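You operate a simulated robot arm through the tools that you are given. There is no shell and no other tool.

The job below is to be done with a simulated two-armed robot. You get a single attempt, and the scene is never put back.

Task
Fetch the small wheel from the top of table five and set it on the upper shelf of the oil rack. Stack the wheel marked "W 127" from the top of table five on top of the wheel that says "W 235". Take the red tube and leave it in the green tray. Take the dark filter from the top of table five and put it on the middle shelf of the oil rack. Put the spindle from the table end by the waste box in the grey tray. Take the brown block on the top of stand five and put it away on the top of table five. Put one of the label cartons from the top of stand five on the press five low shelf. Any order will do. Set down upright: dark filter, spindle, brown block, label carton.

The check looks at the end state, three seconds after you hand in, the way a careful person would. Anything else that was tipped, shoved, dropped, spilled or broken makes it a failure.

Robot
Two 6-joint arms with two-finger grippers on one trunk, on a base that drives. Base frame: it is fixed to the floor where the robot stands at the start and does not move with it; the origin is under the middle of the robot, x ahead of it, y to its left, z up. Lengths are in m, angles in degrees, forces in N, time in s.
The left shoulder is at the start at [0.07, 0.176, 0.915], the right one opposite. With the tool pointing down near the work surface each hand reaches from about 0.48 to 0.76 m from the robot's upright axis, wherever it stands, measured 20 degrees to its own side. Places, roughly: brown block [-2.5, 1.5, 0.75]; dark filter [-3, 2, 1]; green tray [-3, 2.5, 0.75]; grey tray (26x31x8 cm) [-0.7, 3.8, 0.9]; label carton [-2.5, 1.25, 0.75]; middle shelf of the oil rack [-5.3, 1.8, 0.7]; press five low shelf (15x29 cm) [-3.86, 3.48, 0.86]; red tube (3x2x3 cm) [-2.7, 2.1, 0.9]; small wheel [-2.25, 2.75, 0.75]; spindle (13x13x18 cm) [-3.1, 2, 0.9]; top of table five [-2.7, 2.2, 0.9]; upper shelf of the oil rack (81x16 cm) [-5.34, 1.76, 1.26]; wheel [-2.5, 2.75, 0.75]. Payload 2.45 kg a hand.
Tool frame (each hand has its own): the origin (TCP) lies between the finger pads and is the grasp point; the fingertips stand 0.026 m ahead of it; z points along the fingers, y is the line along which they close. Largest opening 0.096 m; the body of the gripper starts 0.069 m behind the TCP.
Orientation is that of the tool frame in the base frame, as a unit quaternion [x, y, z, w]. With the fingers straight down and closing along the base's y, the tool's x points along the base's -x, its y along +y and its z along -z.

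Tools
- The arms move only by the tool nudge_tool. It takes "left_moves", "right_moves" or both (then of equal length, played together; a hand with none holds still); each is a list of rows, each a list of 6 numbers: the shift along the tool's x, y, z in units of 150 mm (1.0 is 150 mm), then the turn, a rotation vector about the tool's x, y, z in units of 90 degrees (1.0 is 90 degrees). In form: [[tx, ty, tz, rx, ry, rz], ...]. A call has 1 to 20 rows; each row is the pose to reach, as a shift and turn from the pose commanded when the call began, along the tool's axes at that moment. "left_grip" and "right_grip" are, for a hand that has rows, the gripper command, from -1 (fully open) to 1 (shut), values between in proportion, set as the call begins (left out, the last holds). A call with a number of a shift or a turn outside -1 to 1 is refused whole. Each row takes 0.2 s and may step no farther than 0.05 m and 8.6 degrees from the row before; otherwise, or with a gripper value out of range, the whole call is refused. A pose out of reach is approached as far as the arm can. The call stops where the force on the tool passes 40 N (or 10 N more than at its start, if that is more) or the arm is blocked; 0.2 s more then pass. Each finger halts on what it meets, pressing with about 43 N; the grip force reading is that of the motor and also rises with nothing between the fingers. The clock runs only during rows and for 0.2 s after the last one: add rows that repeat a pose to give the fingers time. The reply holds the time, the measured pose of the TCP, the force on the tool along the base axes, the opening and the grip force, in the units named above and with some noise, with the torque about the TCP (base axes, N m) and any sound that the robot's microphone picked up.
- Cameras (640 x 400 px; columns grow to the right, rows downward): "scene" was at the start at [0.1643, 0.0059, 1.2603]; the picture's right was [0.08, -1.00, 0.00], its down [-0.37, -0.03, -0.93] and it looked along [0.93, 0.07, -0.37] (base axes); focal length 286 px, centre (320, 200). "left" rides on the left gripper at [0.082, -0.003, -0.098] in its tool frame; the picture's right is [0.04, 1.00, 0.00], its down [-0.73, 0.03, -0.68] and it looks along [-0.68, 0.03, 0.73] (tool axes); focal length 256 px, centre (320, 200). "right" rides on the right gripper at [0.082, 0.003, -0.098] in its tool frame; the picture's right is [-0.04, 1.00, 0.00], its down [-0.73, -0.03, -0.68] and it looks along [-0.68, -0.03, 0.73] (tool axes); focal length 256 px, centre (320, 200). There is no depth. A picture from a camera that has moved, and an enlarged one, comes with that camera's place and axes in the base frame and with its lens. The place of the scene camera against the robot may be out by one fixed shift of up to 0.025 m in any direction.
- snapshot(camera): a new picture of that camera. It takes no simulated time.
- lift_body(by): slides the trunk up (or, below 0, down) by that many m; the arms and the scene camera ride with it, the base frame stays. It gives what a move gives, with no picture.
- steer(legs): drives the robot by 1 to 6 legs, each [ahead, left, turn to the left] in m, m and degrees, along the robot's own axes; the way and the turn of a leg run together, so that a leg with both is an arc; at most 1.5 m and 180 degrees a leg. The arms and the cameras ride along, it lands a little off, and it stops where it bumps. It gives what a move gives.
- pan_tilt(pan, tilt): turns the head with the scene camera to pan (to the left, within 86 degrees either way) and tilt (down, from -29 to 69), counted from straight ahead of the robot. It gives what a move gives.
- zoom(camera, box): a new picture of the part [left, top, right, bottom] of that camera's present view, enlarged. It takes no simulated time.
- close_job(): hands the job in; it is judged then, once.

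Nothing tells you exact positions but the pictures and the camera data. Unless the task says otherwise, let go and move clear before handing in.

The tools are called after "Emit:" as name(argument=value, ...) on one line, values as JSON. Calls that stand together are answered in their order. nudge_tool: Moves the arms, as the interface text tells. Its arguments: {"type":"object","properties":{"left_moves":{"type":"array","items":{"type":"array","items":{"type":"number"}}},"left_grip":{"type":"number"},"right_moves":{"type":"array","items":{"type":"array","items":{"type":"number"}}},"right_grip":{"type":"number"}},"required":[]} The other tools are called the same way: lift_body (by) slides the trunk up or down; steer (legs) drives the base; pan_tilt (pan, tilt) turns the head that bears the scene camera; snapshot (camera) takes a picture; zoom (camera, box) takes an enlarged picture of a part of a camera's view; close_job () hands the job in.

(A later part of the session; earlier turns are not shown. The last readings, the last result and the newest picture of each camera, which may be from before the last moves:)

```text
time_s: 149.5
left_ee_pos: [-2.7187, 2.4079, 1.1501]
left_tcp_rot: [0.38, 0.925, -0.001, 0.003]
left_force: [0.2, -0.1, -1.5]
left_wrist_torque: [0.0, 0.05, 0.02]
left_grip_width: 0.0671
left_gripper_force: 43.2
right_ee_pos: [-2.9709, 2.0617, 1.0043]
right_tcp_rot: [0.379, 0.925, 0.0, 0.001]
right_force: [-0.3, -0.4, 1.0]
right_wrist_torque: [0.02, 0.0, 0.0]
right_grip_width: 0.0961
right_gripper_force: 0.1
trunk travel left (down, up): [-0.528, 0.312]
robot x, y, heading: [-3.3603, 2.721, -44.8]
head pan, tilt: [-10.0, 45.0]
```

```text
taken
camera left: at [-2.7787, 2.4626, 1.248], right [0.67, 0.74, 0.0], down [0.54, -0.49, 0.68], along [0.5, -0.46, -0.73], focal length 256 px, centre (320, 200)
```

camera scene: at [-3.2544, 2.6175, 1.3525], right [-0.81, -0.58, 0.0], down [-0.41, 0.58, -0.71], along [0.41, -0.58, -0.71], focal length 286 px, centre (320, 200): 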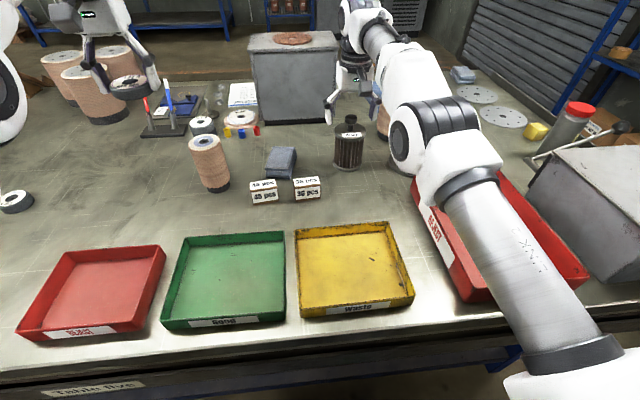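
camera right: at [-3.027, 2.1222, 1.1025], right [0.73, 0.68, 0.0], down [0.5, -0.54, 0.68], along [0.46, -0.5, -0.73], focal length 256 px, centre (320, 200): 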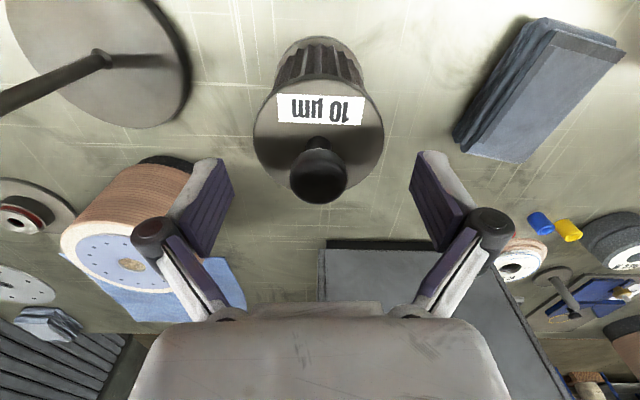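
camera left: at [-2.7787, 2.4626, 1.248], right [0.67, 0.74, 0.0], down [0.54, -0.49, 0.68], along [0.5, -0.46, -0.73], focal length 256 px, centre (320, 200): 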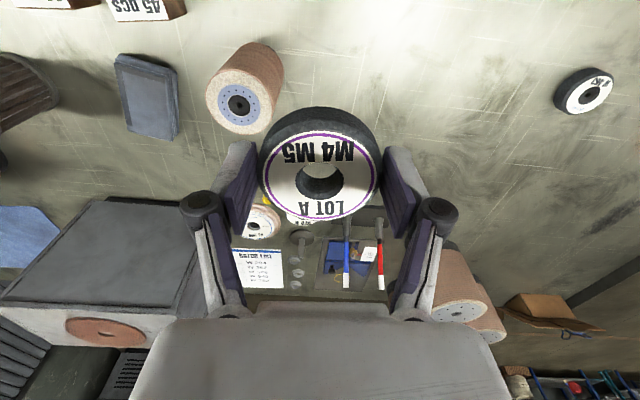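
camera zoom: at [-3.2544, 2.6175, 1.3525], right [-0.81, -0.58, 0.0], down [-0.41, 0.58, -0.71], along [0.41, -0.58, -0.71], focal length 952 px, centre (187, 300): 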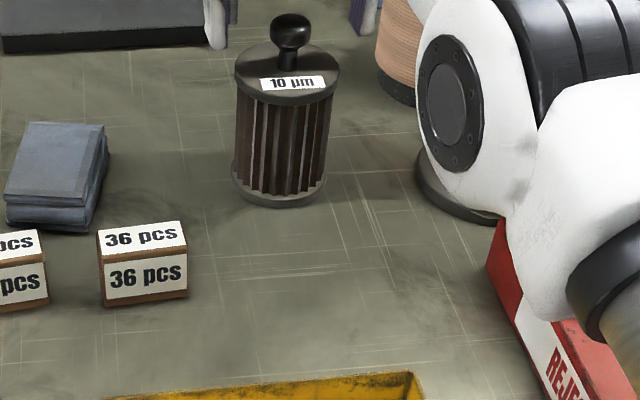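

Elbow is well clear of the spindle. The knob sits between the fingers; closing on it.

Emit:
nudge_tool(right_moves=[[0, 0, 0, 0, 0, 0], [0, 0, 0, 0, 0, 0], [0, 0, 0, 0, 0, 0], [0, 0, 0, 0, 0, 0], [0, 0, 0, 0, 0, 0]], right_grip=1)

Emit:
snapshot(camera="right")

```text
time_s: 150.7
left_ee_pos: [-2.72, 2.4068, 1.1505]
left_tcp_rot: [0.379, 0.925, -0.001, 0.003]
left_force: [-0.3, -1.0, -0.9]
left_wrist_torque: [-0.01, 0.06, 0.03]
left_grip_width: 0.0672
left_gripper_force: 42.9
right_ee_pos: [-2.971, 2.0619, 1.0019]
right_tcp_rot: [0.379, 0.925, 0.0, 0.001]
right_force: [1.9, -4.2, 6.7]
right_wrist_torque: [-0.16, -0.11, -0.02]
right_grip_width: 0.0287
right_gripper_force: 43.3
trunk travel left (down, up): [-0.528, 0.312]
robot x, y, heading: [-3.3597, 2.7232, -44.7]
head pan, tilt: [-10.0, 45.0]
```

```text
taken
camera right: at [-3.0271, 2.1221, 1.1028], right [0.73, 0.68, 0.0], down [0.5, -0.53, 0.68], along [0.47, -0.5, -0.73], focal length 256 px, centre (320, 200)
```

right: 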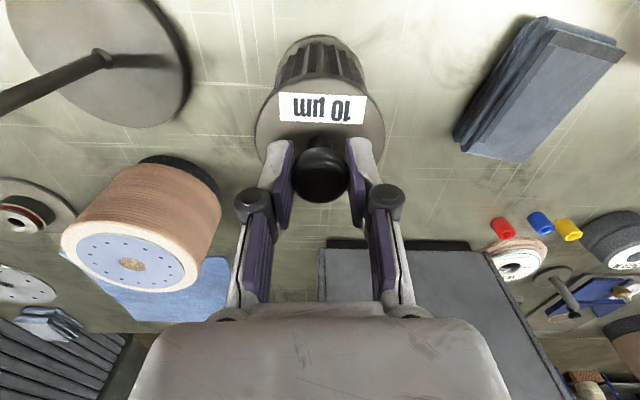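

Knob gripped (29 mm). Lifting with the trunk.

Emit:
lift_body(by=0.1)

Emit:
snapshot(camera="right")

Emit:
snapshot(camera="scene")

```text
time_s: 152.0
left_ee_pos: [-2.7188, 2.4068, 1.2499]
left_tcp_rot: [0.379, 0.925, -0.001, 0.002]
left_force: [1.2, 0.2, -0.7]
left_wrist_torque: [0.01, 0.01, -0.03]
left_grip_width: 0.0671
left_gripper_force: 42.6
right_ee_pos: [-2.9703, 2.0603, 1.1023]
right_tcp_rot: [0.38, 0.925, 0.0, 0.0]
right_force: [0.3, 0.1, -3.7]
right_wrist_torque: [0.01, -0.02, 0.02]
right_grip_width: 0.0287
right_gripper_force: 43.6
trunk travel left (down, up): [-0.628, 0.212]
robot x, y, heading: [-3.3551, 2.7208, -44.6]
head pan, tilt: [-10.0, 45.0]
```

```text
taken
camera right: at [-3.0263, 2.1212, 1.2015], right [0.73, 0.68, 0.0], down [0.5, -0.54, 0.68], along [0.46, -0.5, -0.73], focal length 256 px, centre (320, 200)
```

right: 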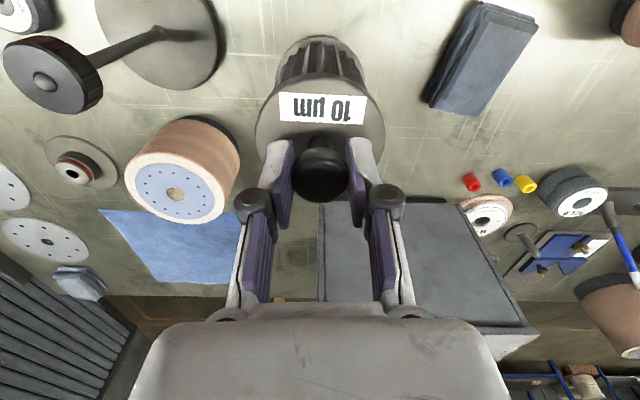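

```text
taken
camera scene: at [-3.2534, 2.6164, 1.4523], right [-0.81, -0.58, 0.0], down [-0.41, 0.58, -0.71], along [0.41, -0.58, -0.71], focal length 286 px, centre (320, 200)
```

scene: 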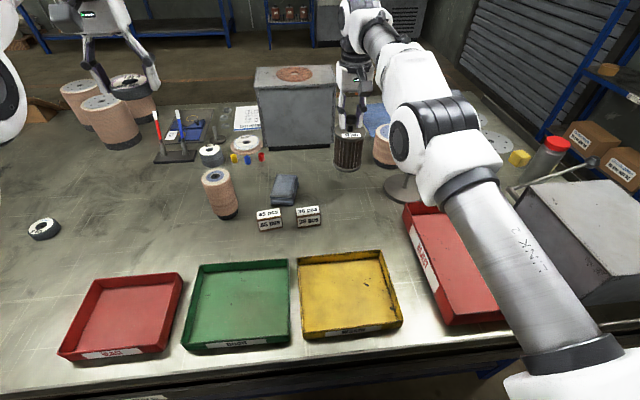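

The filter is off the table. Raising fully, then backing off and turning right to face the oil rack.

Emit:
lift_body(by=0.2)

Emit:
nudge_tool(right_moves=[[0.2, 0, 0, 0, 0, 0], [0.4, 0, 0, 0, 0, 0], [0.6, 0, 0, 0, 0, 0], [0.8, 0, 0, 0, 0, 0]])

Emit:
steer(legs=[[-0.12, 0, 0], [0, 0, -90]])

Emit:
pan_tilt(pan=0, tilt=25)

Emit:
snapshot(camera="scene")

```text
time_s: 154.2
left_ee_pos: [-2.7183, 2.4066, 1.4498]
left_tcp_rot: [0.379, 0.925, -0.001, 0.002]
left_force: [0.1, 0.5, -1.4]
left_wrist_torque: [0.0, -0.03, 0.0]
left_grip_width: 0.0671
left_gripper_force: 43.3
right_ee_pos: [-2.9715, 2.0617, 1.3016]
right_tcp_rot: [0.379, 0.925, 0.0, 0.0]
right_force: [-0.4, 0.0, -3.9]
right_wrist_torque: [-0.02, 0.01, -0.02]
right_grip_width: 0.0286
right_gripper_force: 42.9
trunk travel left (down, up): [-0.828, 0.012]
robot x, y, heading: [-3.3581, 2.7226, -44.6]
head pan, tilt: [-10.0, 45.0]
```

```text
time_s: 155.2
left_ee_pos: [-2.7203, 2.4104, 1.4506]
left_tcp_rot: [0.38, 0.925, -0.001, 0.003]
left_force: [-0.4, 0.1, -1.3]
left_wrist_torque: [-0.02, 0.01, 0.0]
left_grip_width: 0.067
left_gripper_force: 43.3
right_ee_pos: [-3.0587, 2.1481, 1.3049]
right_tcp_rot: [0.379, 0.925, -0.002, 0.001]
right_force: [0.0, 0.9, -3.1]
right_wrist_torque: [-0.05, -0.02, -0.01]
right_grip_width: 0.0283
right_gripper_force: 43.3
trunk travel left (down, up): [-0.828, 0.012]
robot x, y, heading: [-3.358, 2.7188, -44.3]
head pan, tilt: [-10.0, 45.0]
```

```text
time_s: 160.2
left_ee_pos: [-3.7512, 2.1612, 1.449]
left_tcp_rot: [0.92, 0.391, -0.002, 0.0]
left_force: [-0.1, 0.3, -1.8]
left_wrist_torque: [-0.01, -0.02, -0.01]
left_grip_width: 0.0672
left_gripper_force: 42.7
right_ee_pos: [-4.0158, 2.4972, 1.3021]
right_tcp_rot: [0.92, 0.391, 0.0, 0.0]
right_force: [0.7, -0.3, -3.4]
right_wrist_torque: [0.01, 0.0, 0.0]
right_grip_width: 0.0284
right_gripper_force: 43.0
trunk travel left (down, up): [-0.828, 0.012]
robot x, y, heading: [-3.4439, 2.803, -133.9]
head pan, tilt: [-10.0, 45.0]
```

```text
time_s: 161.1
left_ee_pos: [-3.7524, 2.1605, 1.4498]
left_tcp_rot: [0.92, 0.391, -0.002, 0.001]
left_force: [-0.3, -0.2, -1.0]
left_wrist_torque: [0.03, -0.05, -0.02]
left_grip_width: 0.0672
left_gripper_force: 43.5
right_ee_pos: [-4.0165, 2.4964, 1.3019]
right_tcp_rot: [0.921, 0.39, 0.001, 0.0]
right_force: [-0.2, 0.0, -3.0]
right_wrist_torque: [-0.04, -0.01, 0.01]
right_grip_width: 0.0286
right_gripper_force: 42.6
trunk travel left (down, up): [-0.828, 0.012]
robot x, y, heading: [-3.4445, 2.8074, -133.8]
head pan, tilt: [0.0, 25.0]
```

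```text
taken
camera scene: at [-3.5225, 2.6999, 1.6829], right [-0.72, 0.7, 0.0], down [0.29, 0.3, -0.91], along [-0.63, -0.65, -0.42], focal length 286 px, centre (320, 200)
```

scene: 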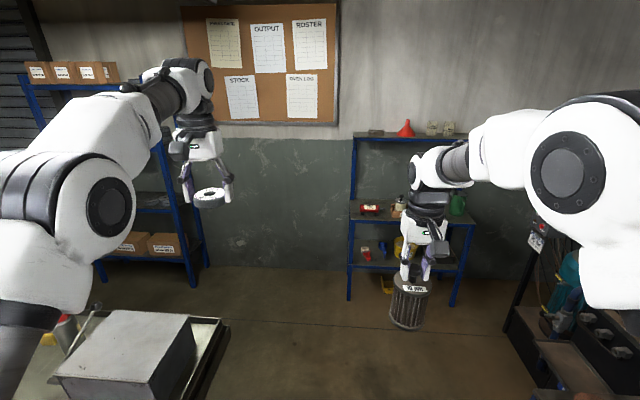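

The oil rack stands ahead and slightly right. Driving forward 0.95 m toward it and looking again.

Emit:
steer(legs=[[0.9, 0, 0]])

Emit:
pan_tilt(pan=-20, tilt=30)

Emit:
snapshot(camera="scene")

Emit:
snapshot(camera="left")

```text
time_s: 165.8
left_ee_pos: [-4.3747, 1.5173, 1.4507]
left_tcp_rot: [0.92, 0.391, -0.003, 0.001]
left_force: [0.9, 0.3, -0.5]
left_wrist_torque: [0.0, -0.03, 0.01]
left_grip_width: 0.067
left_gripper_force: 43.1
right_ee_pos: [-4.6382, 1.8513, 1.3044]
right_tcp_rot: [0.92, 0.391, -0.001, 0.0]
right_force: [-0.1, 0.4, -3.5]
right_wrist_torque: [0.01, 0.01, -0.01]
right_grip_width: 0.0284
right_gripper_force: 42.9
trunk travel left (down, up): [-0.828, 0.012]
robot x, y, heading: [-4.0689, 2.1578, -134.2]
head pan, tilt: [0.0, 25.0]
```

```text
time_s: 166.6
left_ee_pos: [-4.3756, 1.5158, 1.4498]
left_tcp_rot: [0.921, 0.391, -0.002, 0.001]
left_force: [-0.1, 0.6, -1.2]
left_wrist_torque: [0.01, 0.02, -0.02]
left_grip_width: 0.0668
left_gripper_force: 43.1
right_ee_pos: [-4.6398, 1.8506, 1.302]
right_tcp_rot: [0.92, 0.391, 0.0, 0.0]
right_force: [0.4, 0.2, -4.4]
right_wrist_torque: [0.02, -0.01, 0.02]
right_grip_width: 0.0285
right_gripper_force: 43.4
trunk travel left (down, up): [-0.828, 0.012]
robot x, y, heading: [-4.068, 2.1629, -133.7]
head pan, tilt: [-20.0, 30.0]
```

```text
taken
camera scene: at [-4.1636, 2.0806, 1.675], right [-0.44, 0.9, 0.0], down [0.45, 0.22, -0.87], along [-0.78, -0.38, -0.5], focal length 286 px, centre (320, 200)
```

scene: 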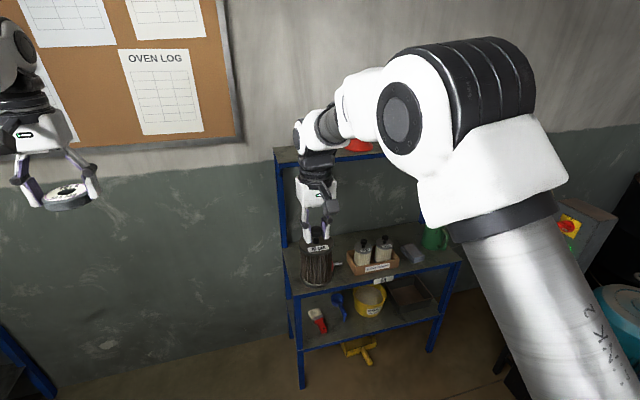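

```text
taken
camera left: at [-4.3194, 1.5763, 1.5474], right [0.75, -0.67, 0.0], down [-0.49, -0.55, 0.68], along [-0.45, -0.51, -0.73], focal length 256 px, centre (320, 200)
```

left: 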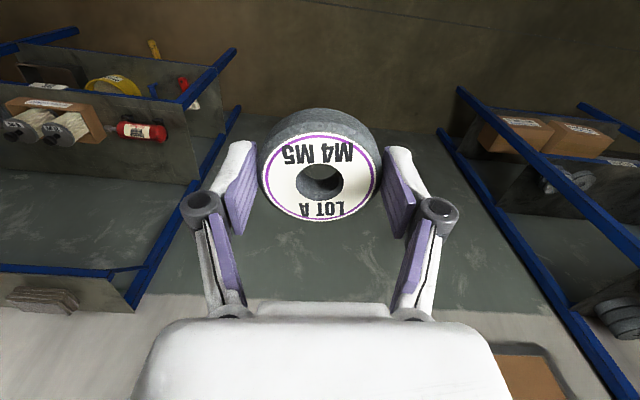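

Strafing right in front of the rack for a straight view.

Emit:
steer(legs=[[0, -0.45, 0]])

Emit:
pan_tilt(pan=0, tilt=25)

Emit:
snapshot(camera="scene")

Emit:
zoom(camera="scene", box=[170, 60, 470, 260])

Emit:
snapshot(camera="left")

Emit:
snapshot(camera="right")

```text
time_s: 169.4
left_ee_pos: [-4.7033, 1.8337, 1.4493]
left_tcp_rot: [0.921, 0.389, -0.002, 0.0]
left_force: [0.8, 0.1, -2.3]
left_wrist_torque: [0.0, 0.0, 0.04]
left_grip_width: 0.0671
left_gripper_force: 43.0
right_ee_pos: [-4.9675, 2.1696, 1.3045]
right_tcp_rot: [0.921, 0.389, 0.001, -0.001]
right_force: [0.1, -1.1, -2.9]
right_wrist_torque: [0.03, -0.02, -0.01]
right_grip_width: 0.0286
right_gripper_force: 42.9
trunk travel left (down, up): [-0.828, 0.012]
robot x, y, heading: [-4.3936, 2.4797, -134.2]
head pan, tilt: [-20.0, 30.0]
```

```text
time_s: 170.2
left_ee_pos: [-4.7052, 1.8347, 1.4499]
left_tcp_rot: [0.921, 0.389, -0.001, 0.001]
left_force: [0.2, -0.4, -1.3]
left_wrist_torque: [0.01, -0.05, -0.01]
left_grip_width: 0.067
left_gripper_force: 43.4
right_ee_pos: [-4.9692, 2.1707, 1.302]
right_tcp_rot: [0.921, 0.389, 0.0, 0.0]
right_force: [-0.6, 0.5, -2.7]
right_wrist_torque: [-0.02, -0.02, -0.02]
right_grip_width: 0.0284
right_gripper_force: 43.6
trunk travel left (down, up): [-0.828, 0.012]
robot x, y, heading: [-4.3982, 2.4758, -134.2]
head pan, tilt: [0.0, 25.0]
```

```text
taken
camera scene: at [-4.4752, 2.3734, 1.683], right [-0.72, 0.7, 0.0], down [0.3, 0.3, -0.91], along [-0.63, -0.65, -0.42], focal length 286 px, centre (320, 200)
```

scene: 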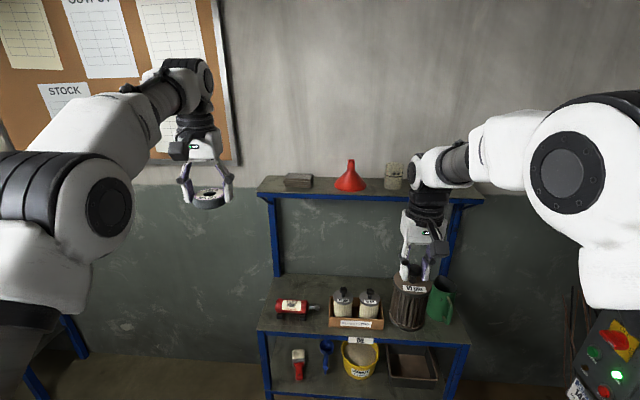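

```text
2.00 times, centred on (320, 160) of scene
camera zoom: at [-4.4752, 2.3734, 1.683], right [-0.72, 0.7, 0.0], down [0.3, 0.3, -0.91], along [-0.63, -0.65, -0.42], focal length 571 px, centre (320, 280)
```

zoom: 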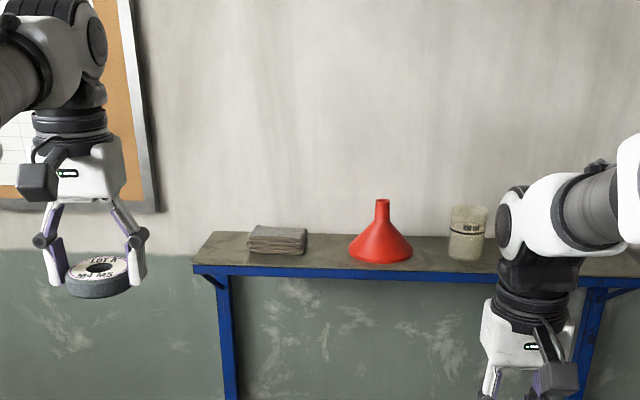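

```text
taken
camera left: at [-4.6493, 1.8959, 1.5477], right [0.74, -0.67, 0.0], down [-0.49, -0.54, 0.68], along [-0.46, -0.51, -0.73], focal length 256 px, centre (320, 200)
```

left: 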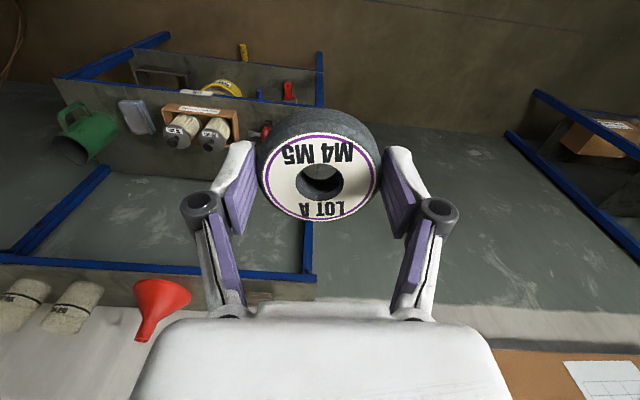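

```text
taken
camera right: at [-4.9094, 2.228, 1.4022], right [0.69, -0.72, 0.0], down [-0.53, -0.51, 0.68], along [-0.49, -0.47, -0.73], focal length 256 px, centre (320, 200)
```

right: 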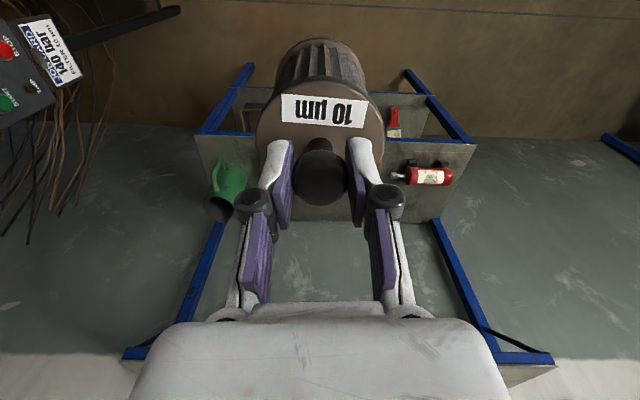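

I can see both shelves. I need the free spots: zooming on the middle and upper shelves from the wrist cameras.

Emit:
zoom(camera="left", box=[40, 30, 330, 200])

Emit:
zoom(camera="right", box=[180, 60, 500, 240])

Emit:
zoom(camera="scene", box=[240, 260, 490, 400])

```text
2.21 times, centred on (185, 115) of left
camera zoom: at [-4.6493, 1.8959, 1.5477], right [0.74, -0.67, 0.0], down [-0.49, -0.54, 0.68], along [-0.46, -0.51, -0.73], focal length 565 px, centre (618, 388)
```

zoom: 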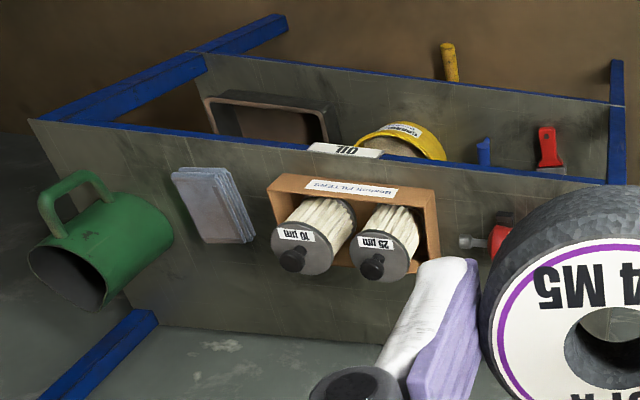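

```text
2.00 times, centred on (340, 150) of right
camera zoom: at [-4.9094, 2.228, 1.4022], right [0.69, -0.72, 0.0], down [-0.53, -0.51, 0.68], along [-0.49, -0.47, -0.73], focal length 512 px, centre (280, 300)
```

zoom: 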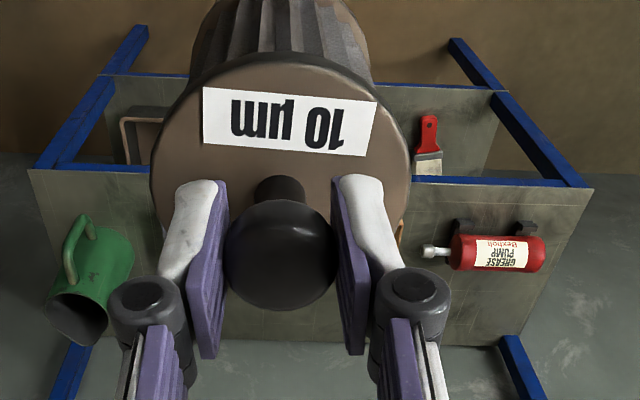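

```text
2.56 times, centred on (365, 330) of scene
camera zoom: at [-4.4752, 2.3734, 1.683], right [-0.72, 0.7, 0.0], down [0.3, 0.3, -0.91], along [-0.63, -0.65, -0.42], focal length 731 px, centre (205, -133)
```

zoom: 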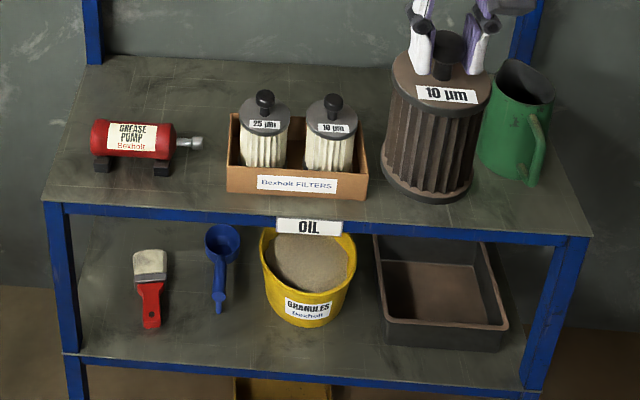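

The middle shelf's front row is full (grease pump, filter box, cloth, jug), with free room behind; the upper shelf shows cloth, funnel and rolls. I'll retract the right hand a bit to see the right end of the upper shelf.

Emit:
nudge_tool(right_moves=[[0.25, -0.2, 0, 0, 0, 0], [0.5, -0.4, 0, 0, 0, 0], [0.75, -0.6, 0, 0, 0, 0], [0.9, -0.7, 0, 0, 0, 0], [0.9, -0.7, 0, 0, 0, 0]])

Emit:
snapshot(camera="scene")

Emit:
zoom(camera="scene", box=[240, 130, 500, 230])

```text
time_s: 171.4
left_ee_pos: [-4.7047, 1.834, 1.4498]
left_tcp_rot: [0.921, 0.389, -0.002, 0.0]
left_force: [0.2, -0.3, -1.2]
left_wrist_torque: [0.04, 0.0, -0.02]
left_grip_width: 0.067
left_gripper_force: 42.9
right_ee_pos: [-4.9497, 2.3413, 1.3019]
right_tcp_rot: [0.921, 0.389, 0.0, 0.0]
right_force: [-1.2, -0.2, -4.0]
right_wrist_torque: [0.01, -0.02, 0.04]
right_grip_width: 0.0283
right_gripper_force: 43.1
trunk travel left (down, up): [-0.828, 0.012]
robot x, y, heading: [-4.3982, 2.4769, -134.1]
head pan, tilt: [0.0, 25.0]
```

```text
taken
camera scene: at [-4.4742, 2.3724, 1.683], right [-0.72, 0.7, 0.0], down [0.29, 0.3, -0.91], along [-0.63, -0.65, -0.42], focal length 286 px, centre (320, 200)
```

scene: 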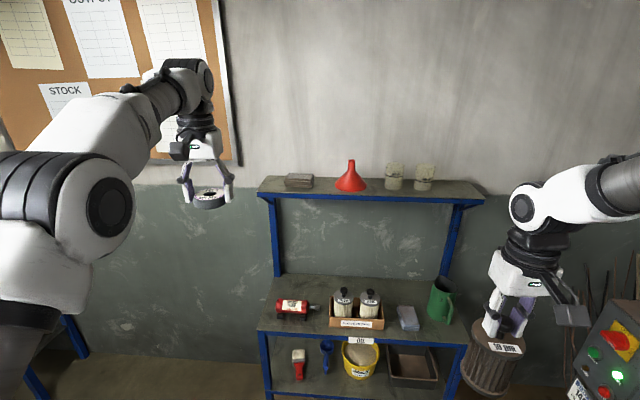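

```text
2.46 times, centred on (370, 180) of scene
camera zoom: at [-4.4742, 2.3724, 1.683], right [-0.72, 0.7, 0.0], down [0.29, 0.3, -0.91], along [-0.63, -0.65, -0.42], focal length 703 px, centre (197, 249)
```

zoom: 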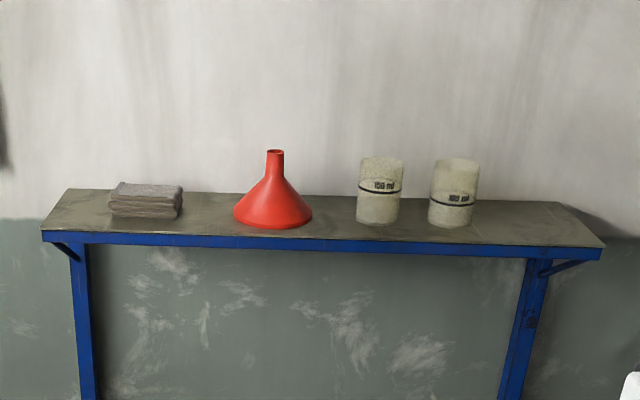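

The right end of the upper shelf is free (about 15 cm), good for the small wheel. First the filter: I'll retract the left hand, then drive up to the rack with both hands still high.

Emit:
nudge_tool(left_moves=[[0.3, 0, 0, 0, 0, 0], [0.6, 0, 0, 0, 0, 0], [0.9, 0, 0, 0, 0, 0], [1.0, 0, 0, 0, 0, 0]])

Emit:
nudge_tool(left_moves=[[0.2, 0, 0, 0, 0, 0], [0.4, 0, 0, 0, 0, 0], [0.5, 0, 0, 0, 0, 0]])

Emit:
steer(legs=[[0.45, 0, 0], [0, -0.04, 0]])

Emit:
pan_tilt(pan=-10, tilt=40)

Emit:
snapshot(camera="scene")

Emit:
snapshot(camera="right")

```text
time_s: 172.4
left_ee_pos: [-4.5996, 1.9434, 1.4497]
left_tcp_rot: [0.921, 0.388, -0.002, 0.002]
left_force: [1.0, 0.3, -2.0]
left_wrist_torque: [-0.01, 0.0, 0.0]
left_grip_width: 0.0672
left_gripper_force: 43.4
right_ee_pos: [-4.9495, 2.3423, 1.3036]
right_tcp_rot: [0.921, 0.389, -0.001, 0.0]
right_force: [0.3, 0.0, -3.7]
right_wrist_torque: [-0.02, 0.02, 0.0]
right_grip_width: 0.0283
right_gripper_force: 43.0
trunk travel left (down, up): [-0.828, 0.012]
robot x, y, heading: [-4.396, 2.4783, -134.1]
head pan, tilt: [0.0, 25.0]
```

```text
time_s: 173.2
left_ee_pos: [-4.5677, 1.9761, 1.4441]
left_tcp_rot: [0.921, 0.389, 0.0, 0.0]
left_force: [0.4, -0.1, -1.6]
left_wrist_torque: [0.02, -0.07, 0.0]
left_grip_width: 0.067
left_gripper_force: 43.1
left hand out of reach, approached as far as the arm can: row 2, 3
right_ee_pos: [-4.9506, 2.341, 1.3011]
right_tcp_rot: [0.921, 0.389, 0.001, 0.0]
right_force: [0.3, 0.0, -3.7]
right_wrist_torque: [0.04, -0.05, -0.04]
right_grip_width: 0.0283
right_gripper_force: 42.9
trunk travel left (down, up): [-0.828, 0.012]
robot x, y, heading: [-4.3952, 2.4744, -134.4]
head pan, tilt: [0.0, 25.0]
```

```text
time_s: 176.4
left_ee_pos: [-4.8993, 1.6771, 1.4431]
left_tcp_rot: [0.921, 0.389, -0.003, -0.003]
left_force: [0.6, -0.5, -0.7]
left_wrist_torque: [0.08, 0.13, 0.02]
left_grip_width: 0.067
left_gripper_force: 43.0
right_ee_pos: [-5.2814, 2.044, 1.3059]
right_tcp_rot: [0.922, 0.388, -0.002, -0.003]
right_force: [1.0, -1.7, -2.5]
right_wrist_torque: [0.05, 0.03, 0.0]
right_grip_width: 0.0283
right_gripper_force: 42.8
trunk travel left (down, up): [-0.828, 0.012]
robot x, y, heading: [-4.7346, 2.1855, -134.3]
head pan, tilt: [0.0, 25.0]
```

```text
time_s: 177.2
left_ee_pos: [-4.9035, 1.6828, 1.4454]
left_tcp_rot: [0.922, 0.388, -0.002, -0.001]
left_force: [0.8, -0.6, -1.3]
left_wrist_torque: [-0.02, 0.03, 0.01]
left_grip_width: 0.0668
left_gripper_force: 42.8
right_ee_pos: [-5.2875, 2.0489, 1.304]
right_tcp_rot: [0.921, 0.389, -0.001, 0.0]
right_force: [0.2, -0.6, -4.1]
right_wrist_torque: [-0.01, 0.03, 0.02]
right_grip_width: 0.0282
right_gripper_force: 43.5
trunk travel left (down, up): [-0.828, 0.012]
robot x, y, heading: [-4.7349, 2.1839, -134.3]
head pan, tilt: [-10.0, 40.0]
```

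```text
taken
camera scene: at [-4.8166, 2.0957, 1.6599], right [-0.58, 0.81, 0.0], down [0.52, 0.38, -0.77], along [-0.62, -0.45, -0.64], focal length 286 px, centre (320, 200)
```

scene: 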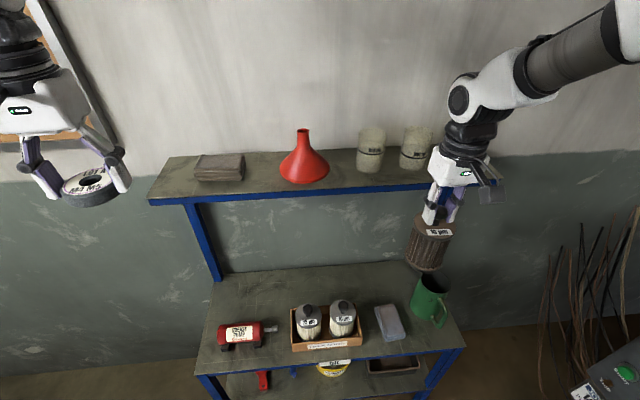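

```text
taken
camera right: at [-5.2277, 2.1051, 1.4029], right [0.69, -0.73, 0.0], down [-0.53, -0.51, 0.68], along [-0.49, -0.47, -0.73], focal length 256 px, centre (320, 200)
```

right: 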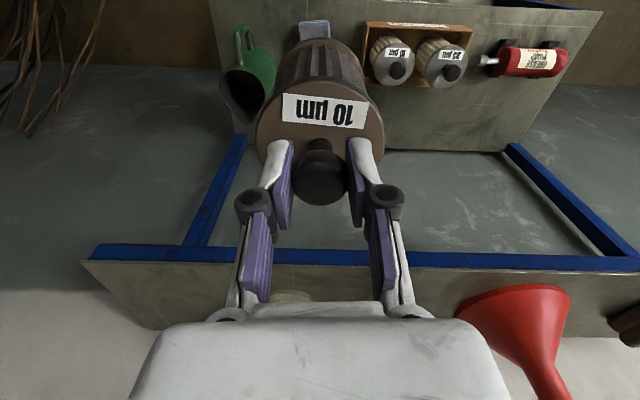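

Everything is positioned: filter in front of the rack at the gap above the cloth. Lowering the trunk by 0.4 m.

Emit:
lift_body(by=-0.36)

Emit:
snapshot(camera="scene")

Emit:
snapshot(camera="right")

```text
time_s: 180.7
left_ee_pos: [-4.9074, 1.6854, 1.0835]
left_tcp_rot: [0.921, 0.389, -0.002, -0.001]
left_force: [0.7, -0.1, -1.8]
left_wrist_torque: [0.03, 0.02, 0.01]
left_grip_width: 0.0671
left_gripper_force: 43.4
right_ee_pos: [-5.2894, 2.0495, 0.944]
right_tcp_rot: [0.922, 0.388, 0.0, -0.001]
right_force: [0.3, -0.1, -3.4]
right_wrist_torque: [0.0, 0.01, -0.02]
right_grip_width: 0.0281
right_gripper_force: 42.4
trunk travel left (down, up): [-0.468, 0.372]
robot x, y, heading: [-4.7354, 2.1825, -134.2]
head pan, tilt: [-10.0, 40.0]
```

```text
taken
camera scene: at [-4.8187, 2.0973, 1.2998], right [-0.58, 0.81, 0.0], down [0.52, 0.38, -0.77], along [-0.62, -0.45, -0.64], focal length 286 px, centre (320, 200)
```

scene: 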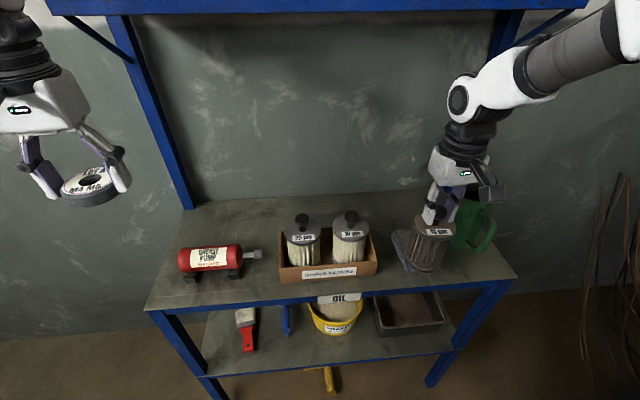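

```text
taken
camera right: at [-5.2295, 2.1066, 1.0423], right [0.69, -0.73, 0.0], down [-0.53, -0.5, 0.68], along [-0.49, -0.47, -0.73], focal length 256 px, centre (320, 200)
```

right: 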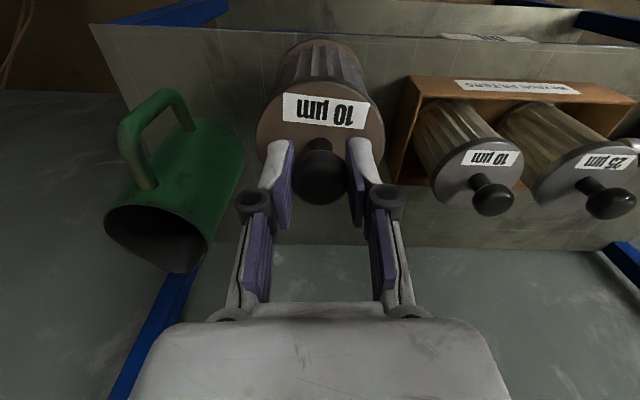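

The view is clear: a roomy free spot behind the cloth between jug and filter box. I'll lower the trunk a bit more, compensating with the hand, so the arm stays well below the upper shelf.

Emit:
nudge_tool(right_moves=[[0, 0, -0.3, 0, 0, 0], [0, 0, -0.6, 0, 0, 0], [0, 0, -0.7, 0, 0, 0]], left_moves=[[0, 0, -0.3, 0, 0, 0], [0, 0, -0.6, 0, 0, 0], [0, 0, -0.7, 0, 0, 0]])

Emit:
lift_body(by=-0.145)

Emit:
nudge_tool(right_moves=[[-0.25, 0.02, 0, 0, 0, 0], [-0.5, 0.04, 0, 0, 0, 0], [-0.7, 0.05, 0, 0, 0, 0], [-0.7, 0.05, 0, 0, 0, 0]])

Emit:
snapshot(camera="scene")

Emit:
snapshot(camera="right")

```text
time_s: 181.4
left_ee_pos: [-4.9074, 1.6837, 1.191]
left_tcp_rot: [0.921, 0.389, 0.0, 0.0]
left_force: [-0.6, -0.6, -1.6]
left_wrist_torque: [0.03, -0.06, -0.04]
left_grip_width: 0.0669
left_gripper_force: 43.0
left hand out of reach, approached as far as the arm can: row 1
right_ee_pos: [-5.2893, 2.0497, 1.048]
right_tcp_rot: [0.921, 0.389, 0.0, 0.0]
right_force: [-0.6, 0.3, -4.0]
right_wrist_torque: [0.0, -0.03, 0.0]
right_grip_width: 0.0284
right_gripper_force: 43.0
trunk travel left (down, up): [-0.468, 0.372]
robot x, y, heading: [-4.7334, 2.1833, -134.4]
head pan, tilt: [-10.0, 40.0]
```

```text
time_s: 183.2
left_ee_pos: [-4.9031, 1.6856, 1.046]
left_tcp_rot: [0.922, 0.388, -0.003, 0.0]
left_force: [0.2, -0.1, -2.7]
left_wrist_torque: [-0.02, 0.03, -0.03]
left_grip_width: 0.0672
left_gripper_force: 42.8
right_ee_pos: [-5.2871, 2.0507, 0.9066]
right_tcp_rot: [0.921, 0.388, -0.005, 0.0]
right_force: [-1.0, 1.5, 33.1]
right_wrist_torque: [-0.05, 0.51, 0.02]
right_grip_width: 0.0278
right_gripper_force: 42.8
trunk travel left (down, up): [-0.323, 0.517]
robot x, y, heading: [-4.7343, 2.1804, -134.3]
head pan, tilt: [-10.0, 40.0]
```

```text
time_s: 184.2
left_ee_pos: [-4.9038, 1.6863, 1.0471]
left_tcp_rot: [0.922, 0.388, -0.002, 0.001]
left_force: [-0.8, 0.1, -1.9]
left_wrist_torque: [0.02, -0.02, -0.02]
left_grip_width: 0.067
left_gripper_force: 43.4
right_ee_pos: [-5.3541, 1.972, 0.9069]
right_tcp_rot: [0.921, 0.39, -0.004, 0.001]
right_force: [5.3, 7.8, 28.7]
right_wrist_torque: [1.13, -0.7, -0.02]
right_grip_width: 0.0274
right_gripper_force: 42.8
trunk travel left (down, up): [-0.323, 0.517]
robot x, y, heading: [-4.7356, 2.1789, -134.4]
head pan, tilt: [-10.0, 40.0]
```

```text
taken
camera scene: at [-4.8147, 2.0993, 1.1553], right [-0.58, 0.81, 0.0], down [0.52, 0.37, -0.77], along [-0.62, -0.45, -0.64], focal length 286 px, centre (320, 200)
```

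scene: 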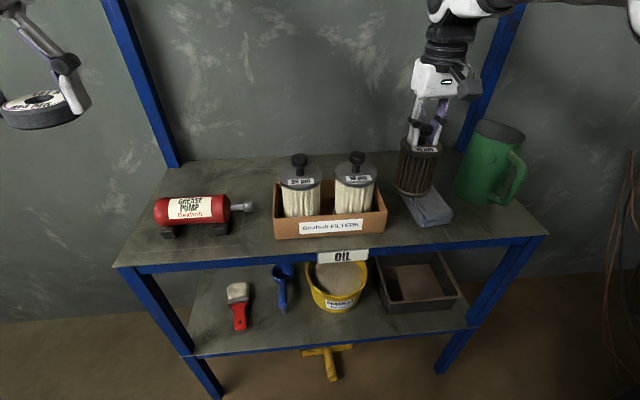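

```text
taken
camera right: at [-5.2936, 2.0283, 1.0052], right [0.69, -0.73, 0.0], down [-0.53, -0.5, 0.68], along [-0.5, -0.47, -0.73], focal length 256 px, centre (320, 200)
```

right: 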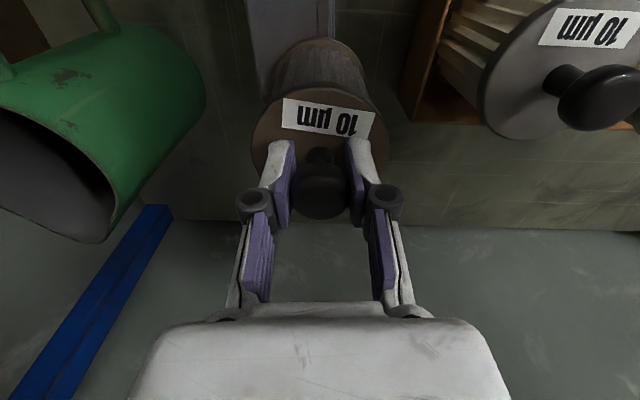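

There is contact: the filter's base is pressing on the cloth, so the cloth is thicker than I took it. I lift the hand immediately and check.

Emit:
nudge_tool(right_moves=[[0, 0, -0.15, 0, 0, 0], [0, 0, -0.25, 0, 0, 0]])

Emit:
zoom(camera="scene", box=[360, 100, 540, 260])

Emit:
snapshot(camera="right")

```text
time_s: 184.8
left_ee_pos: [-4.9055, 1.6842, 1.0451]
left_tcp_rot: [0.922, 0.388, -0.001, -0.001]
left_force: [0.7, -0.7, -0.7]
left_wrist_torque: [0.0, -0.03, -0.01]
left_grip_width: 0.067
left_gripper_force: 42.6
right_ee_pos: [-5.3577, 1.9701, 0.9414]
right_tcp_rot: [0.921, 0.389, 0.0, -0.001]
right_force: [-0.1, 0.4, -4.1]
right_wrist_torque: [0.02, 0.01, -0.02]
right_grip_width: 0.0274
right_gripper_force: 42.2
trunk travel left (down, up): [-0.323, 0.517]
robot x, y, heading: [-4.7335, 2.184, -134.2]
head pan, tilt: [-10.0, 40.0]
```

```text
2.50 times, centred on (450, 180) of scene
camera zoom: at [-4.8186, 2.0972, 1.1546], right [-0.58, 0.81, 0.0], down [0.52, 0.38, -0.77], along [-0.62, -0.45, -0.64], focal length 714 px, centre (-5, 250)
```

zoom: 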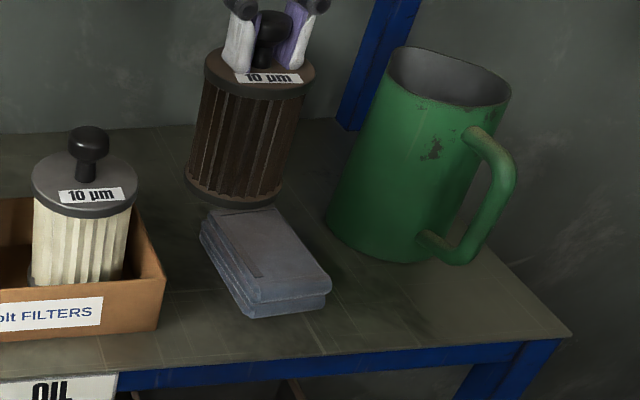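

```text
taken
camera right: at [-5.2975, 2.0264, 1.0397], right [0.69, -0.73, 0.0], down [-0.53, -0.51, 0.68], along [-0.49, -0.47, -0.73], focal length 256 px, centre (320, 200)
```

right: 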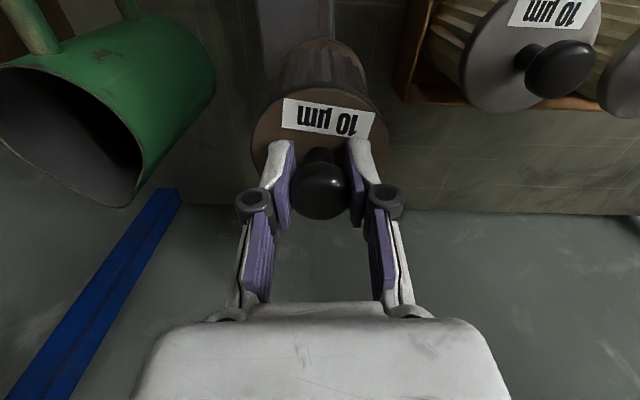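

The cloth stayed in place (same corners within a few mm), and contact tells me the shelf is at z≈0.735. With the filter now clear of the cloth, I move it 7.5 cm deeper.

Emit:
nudge_tool(right_moves=[[-0.2, 0, 0, 0, 0, 0], [-0.4, 0, 0, 0, 0, 0], [-0.52, 0, 0, 0, 0, 0], [-0.52, 0, 0, 0, 0, 0]])

Emit:
zoom(camera="scene", box=[360, 60, 560, 260])

Emit:
snapshot(camera="scene")

Emit:
snapshot(camera="right")

```text
time_s: 185.8
left_ee_pos: [-4.907, 1.6839, 1.0457]
left_tcp_rot: [0.921, 0.389, -0.001, -0.001]
left_force: [0.1, 0.3, -1.1]
left_wrist_torque: [0.01, 0.01, 0.02]
left_grip_width: 0.0673
left_gripper_force: 42.9
right_ee_pos: [-5.4113, 1.9146, 0.9405]
right_tcp_rot: [0.922, 0.388, 0.0, 0.0]
right_force: [-0.2, 0.0, -3.0]
right_wrist_torque: [0.0, 0.02, 0.01]
right_grip_width: 0.0273
right_gripper_force: 42.8
trunk travel left (down, up): [-0.323, 0.517]
robot x, y, heading: [-4.7391, 2.1843, -134.5]
head pan, tilt: [-10.0, 40.0]
```

```text
2.00 times, centred on (460, 160) of scene
camera zoom: at [-4.8184, 2.0976, 1.1548], right [-0.58, 0.81, 0.0], down [0.52, 0.38, -0.77], along [-0.62, -0.45, -0.64], focal length 571 px, centre (40, 280)
```

zoom: 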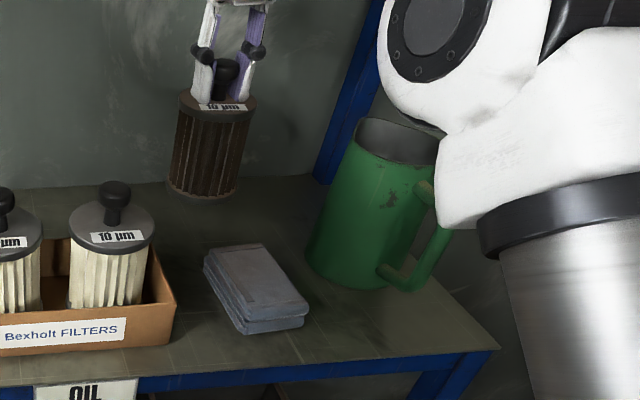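

```text
taken
camera scene: at [-4.8184, 2.0976, 1.1548], right [-0.58, 0.81, 0.0], down [0.52, 0.38, -0.77], along [-0.62, -0.45, -0.64], focal length 286 px, centre (320, 200)
```

scene: 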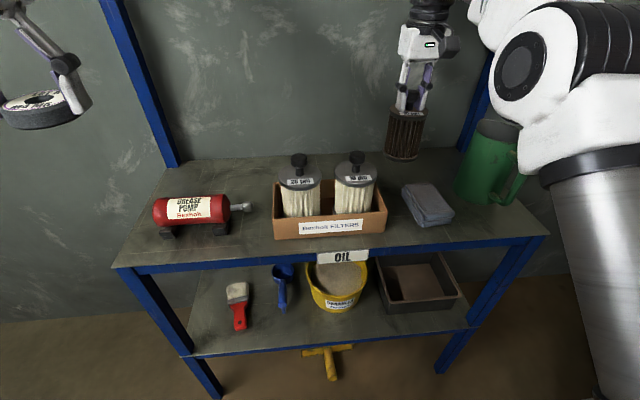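

```text
taken
camera right: at [-5.352, 1.9712, 1.0401], right [0.69, -0.73, 0.0], down [-0.53, -0.5, 0.68], along [-0.49, -0.47, -0.73], focal length 256 px, centre (320, 200)
```

right: 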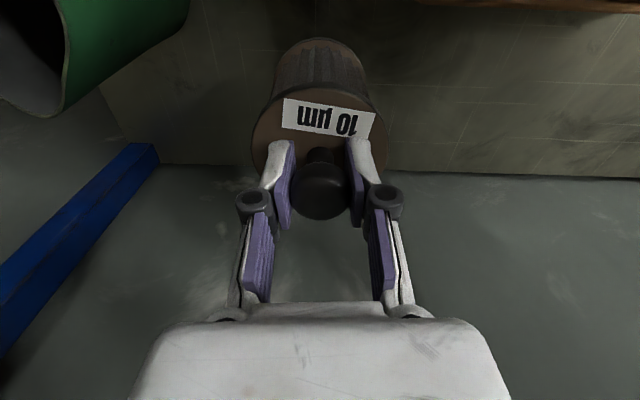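

Filter is behind the cloth with room all round. Lowering toward the shelf in small steps.

Emit:
nudge_tool(right_moves=[[0, 0, 0.12, 0, 0, 0], [0, 0, 0.24, 0, 0, 0], [0, 0, 0.34, 0, 0, 0], [0, 0, 0.34, 0, 0, 0]])

Emit:
zoom(camera="scene", box=[360, 60, 560, 260])

```text
time_s: 186.8
left_ee_pos: [-4.9079, 1.6835, 1.0457]
left_tcp_rot: [0.921, 0.388, -0.001, 0.0]
left_force: [0.0, -0.1, -1.4]
left_wrist_torque: [0.02, -0.01, 0.03]
left_grip_width: 0.067
left_gripper_force: 43.3
right_ee_pos: [-5.4115, 1.9142, 0.8895]
right_tcp_rot: [0.921, 0.389, 0.0, 0.0]
right_force: [-0.4, -0.9, -4.1]
right_wrist_torque: [0.0, -0.04, -0.03]
right_grip_width: 0.0273
right_gripper_force: 43.1
trunk travel left (down, up): [-0.323, 0.517]
robot x, y, heading: [-4.7343, 2.1854, -134.3]
head pan, tilt: [-10.0, 40.0]
```

```text
2.00 times, centred on (460, 160) of scene
camera zoom: at [-4.8187, 2.0972, 1.1547], right [-0.58, 0.81, 0.0], down [0.52, 0.38, -0.77], along [-0.62, -0.45, -0.64], focal length 571 px, centre (40, 280)
```

zoom: 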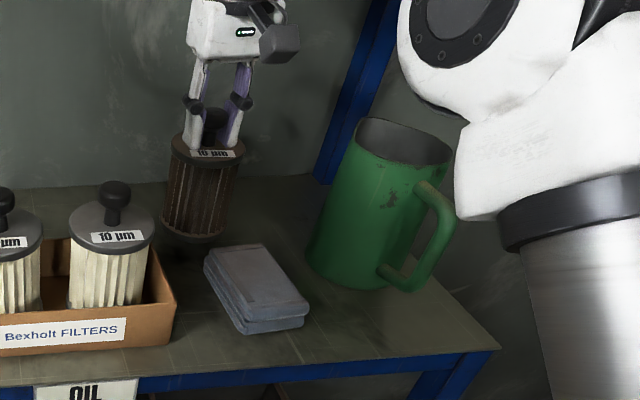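

Emit:
nudge_tool(right_moves=[[0, 0, 0.03, 0, 0, 0], [0, 0, 0.03, 0, 0, 0]])

Emit:
nudge_tool(right_moves=[[0, 0, 0.03, 0, 0, 0], [0, 0, 0.03, 0, 0, 0]])

Emit:
nudge_tool(right_moves=[[0, 0, 0.02, 0, 0, 0], [0, 0, 0.02, 0, 0, 0]])

```text
time_s: 187.4
left_ee_pos: [-4.9068, 1.6836, 1.0445]
left_tcp_rot: [0.922, 0.388, -0.001, 0.0]
left_force: [-0.5, 0.2, -1.9]
left_wrist_torque: [0.03, 0.04, -0.03]
left_grip_width: 0.067
left_gripper_force: 42.9
right_ee_pos: [-5.4109, 1.9139, 0.885]
right_tcp_rot: [0.921, 0.389, 0.0, 0.0]
right_force: [-0.1, 0.2, -3.6]
right_wrist_torque: [0.0, 0.01, 0.02]
right_grip_width: 0.0276
right_gripper_force: 43.1
trunk travel left (down, up): [-0.323, 0.517]
robot x, y, heading: [-4.7343, 2.1812, -134.4]
head pan, tilt: [-10.0, 40.0]
```

```text
time_s: 188.0
left_ee_pos: [-4.9074, 1.6834, 1.0458]
left_tcp_rot: [0.922, 0.388, -0.001, -0.001]
left_force: [-0.2, -0.3, -0.9]
left_wrist_torque: [0.04, 0.02, -0.01]
left_grip_width: 0.0669
left_gripper_force: 43.0
right_ee_pos: [-5.4117, 1.9148, 0.8811]
right_tcp_rot: [0.922, 0.388, -0.001, 0.0]
right_force: [-1.1, -0.2, -3.5]
right_wrist_torque: [0.05, 0.03, -0.01]
right_grip_width: 0.0274
right_gripper_force: 43.0
trunk travel left (down, up): [-0.323, 0.517]
robot x, y, heading: [-4.7344, 2.1866, -134.2]
head pan, tilt: [-10.0, 40.0]
```

```text
time_s: 188.6
left_ee_pos: [-4.9066, 1.6845, 1.0461]
left_tcp_rot: [0.921, 0.389, -0.001, 0.0]
left_force: [0.2, 0.1, -1.1]
left_wrist_torque: [0.02, 0.05, 0.0]
left_grip_width: 0.0669
left_gripper_force: 42.8
right_ee_pos: [-5.412, 1.9134, 0.8765]
right_tcp_rot: [0.922, 0.388, -0.001, 0.0]
right_force: [0.0, 0.9, -3.7]
right_wrist_torque: [0.02, -0.01, 0.0]
right_grip_width: 0.0273
right_gripper_force: 43.5
trunk travel left (down, up): [-0.323, 0.517]
robot x, y, heading: [-4.7342, 2.1868, -134.2]
head pan, tilt: [-10.0, 40.0]
```

Emit:
nudge_tool(right_moves=[[0, 0, 0.025, 0, 0, 0], [0, 0, 0.025, 0, 0, 0]])

Emit:
nudge_tool(right_moves=[[0, 0, 0.025, 0, 0, 0], [0, 0, 0.025, 0, 0, 0]])

Emit:
zoom(camera="scene", box=[360, 60, 560, 260])

```text
time_s: 189.2
left_ee_pos: [-4.9068, 1.6834, 1.0449]
left_tcp_rot: [0.922, 0.388, -0.001, 0.0]
left_force: [-0.3, 0.4, -1.8]
left_wrist_torque: [-0.02, 0.02, 0.03]
left_grip_width: 0.0672
left_gripper_force: 43.2
right_ee_pos: [-5.412, 1.9142, 0.8743]
right_tcp_rot: [0.922, 0.388, 0.0, 0.0]
right_force: [-0.3, -0.6, -3.2]
right_wrist_torque: [-0.03, 0.03, 0.0]
right_grip_width: 0.0275
right_gripper_force: 43.3
trunk travel left (down, up): [-0.323, 0.517]
robot x, y, heading: [-4.7382, 2.1896, -134.3]
head pan, tilt: [-10.0, 40.0]
```

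```text
time_s: 189.8
left_ee_pos: [-4.9055, 1.6842, 1.0454]
left_tcp_rot: [0.922, 0.388, -0.001, 0.0]
left_force: [0.9, -0.1, -2.5]
left_wrist_torque: [0.03, -0.04, 0.01]
left_grip_width: 0.0673
left_gripper_force: 42.4
right_ee_pos: [-5.4105, 1.9138, 0.8716]
right_tcp_rot: [0.922, 0.388, -0.002, 0.0]
right_force: [-2.6, -1.4, 12.0]
right_wrist_torque: [-0.64, 0.64, -0.07]
right_grip_width: 0.0275
right_gripper_force: 42.7
trunk travel left (down, up): [-0.323, 0.517]
robot x, y, heading: [-4.7355, 2.1844, -134.4]
head pan, tilt: [-10.0, 40.0]
```

```text
2.00 times, centred on (460, 160) of scene
camera zoom: at [-4.8172, 2.0979, 1.1551], right [-0.58, 0.81, 0.0], down [0.52, 0.38, -0.77], along [-0.62, -0.45, -0.64], focal length 571 px, centre (40, 280)
```

zoom: 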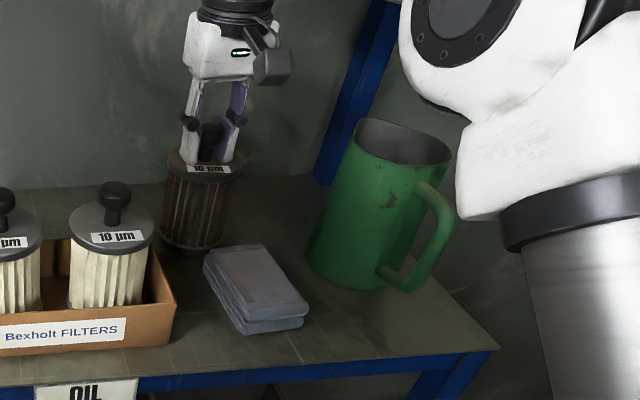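

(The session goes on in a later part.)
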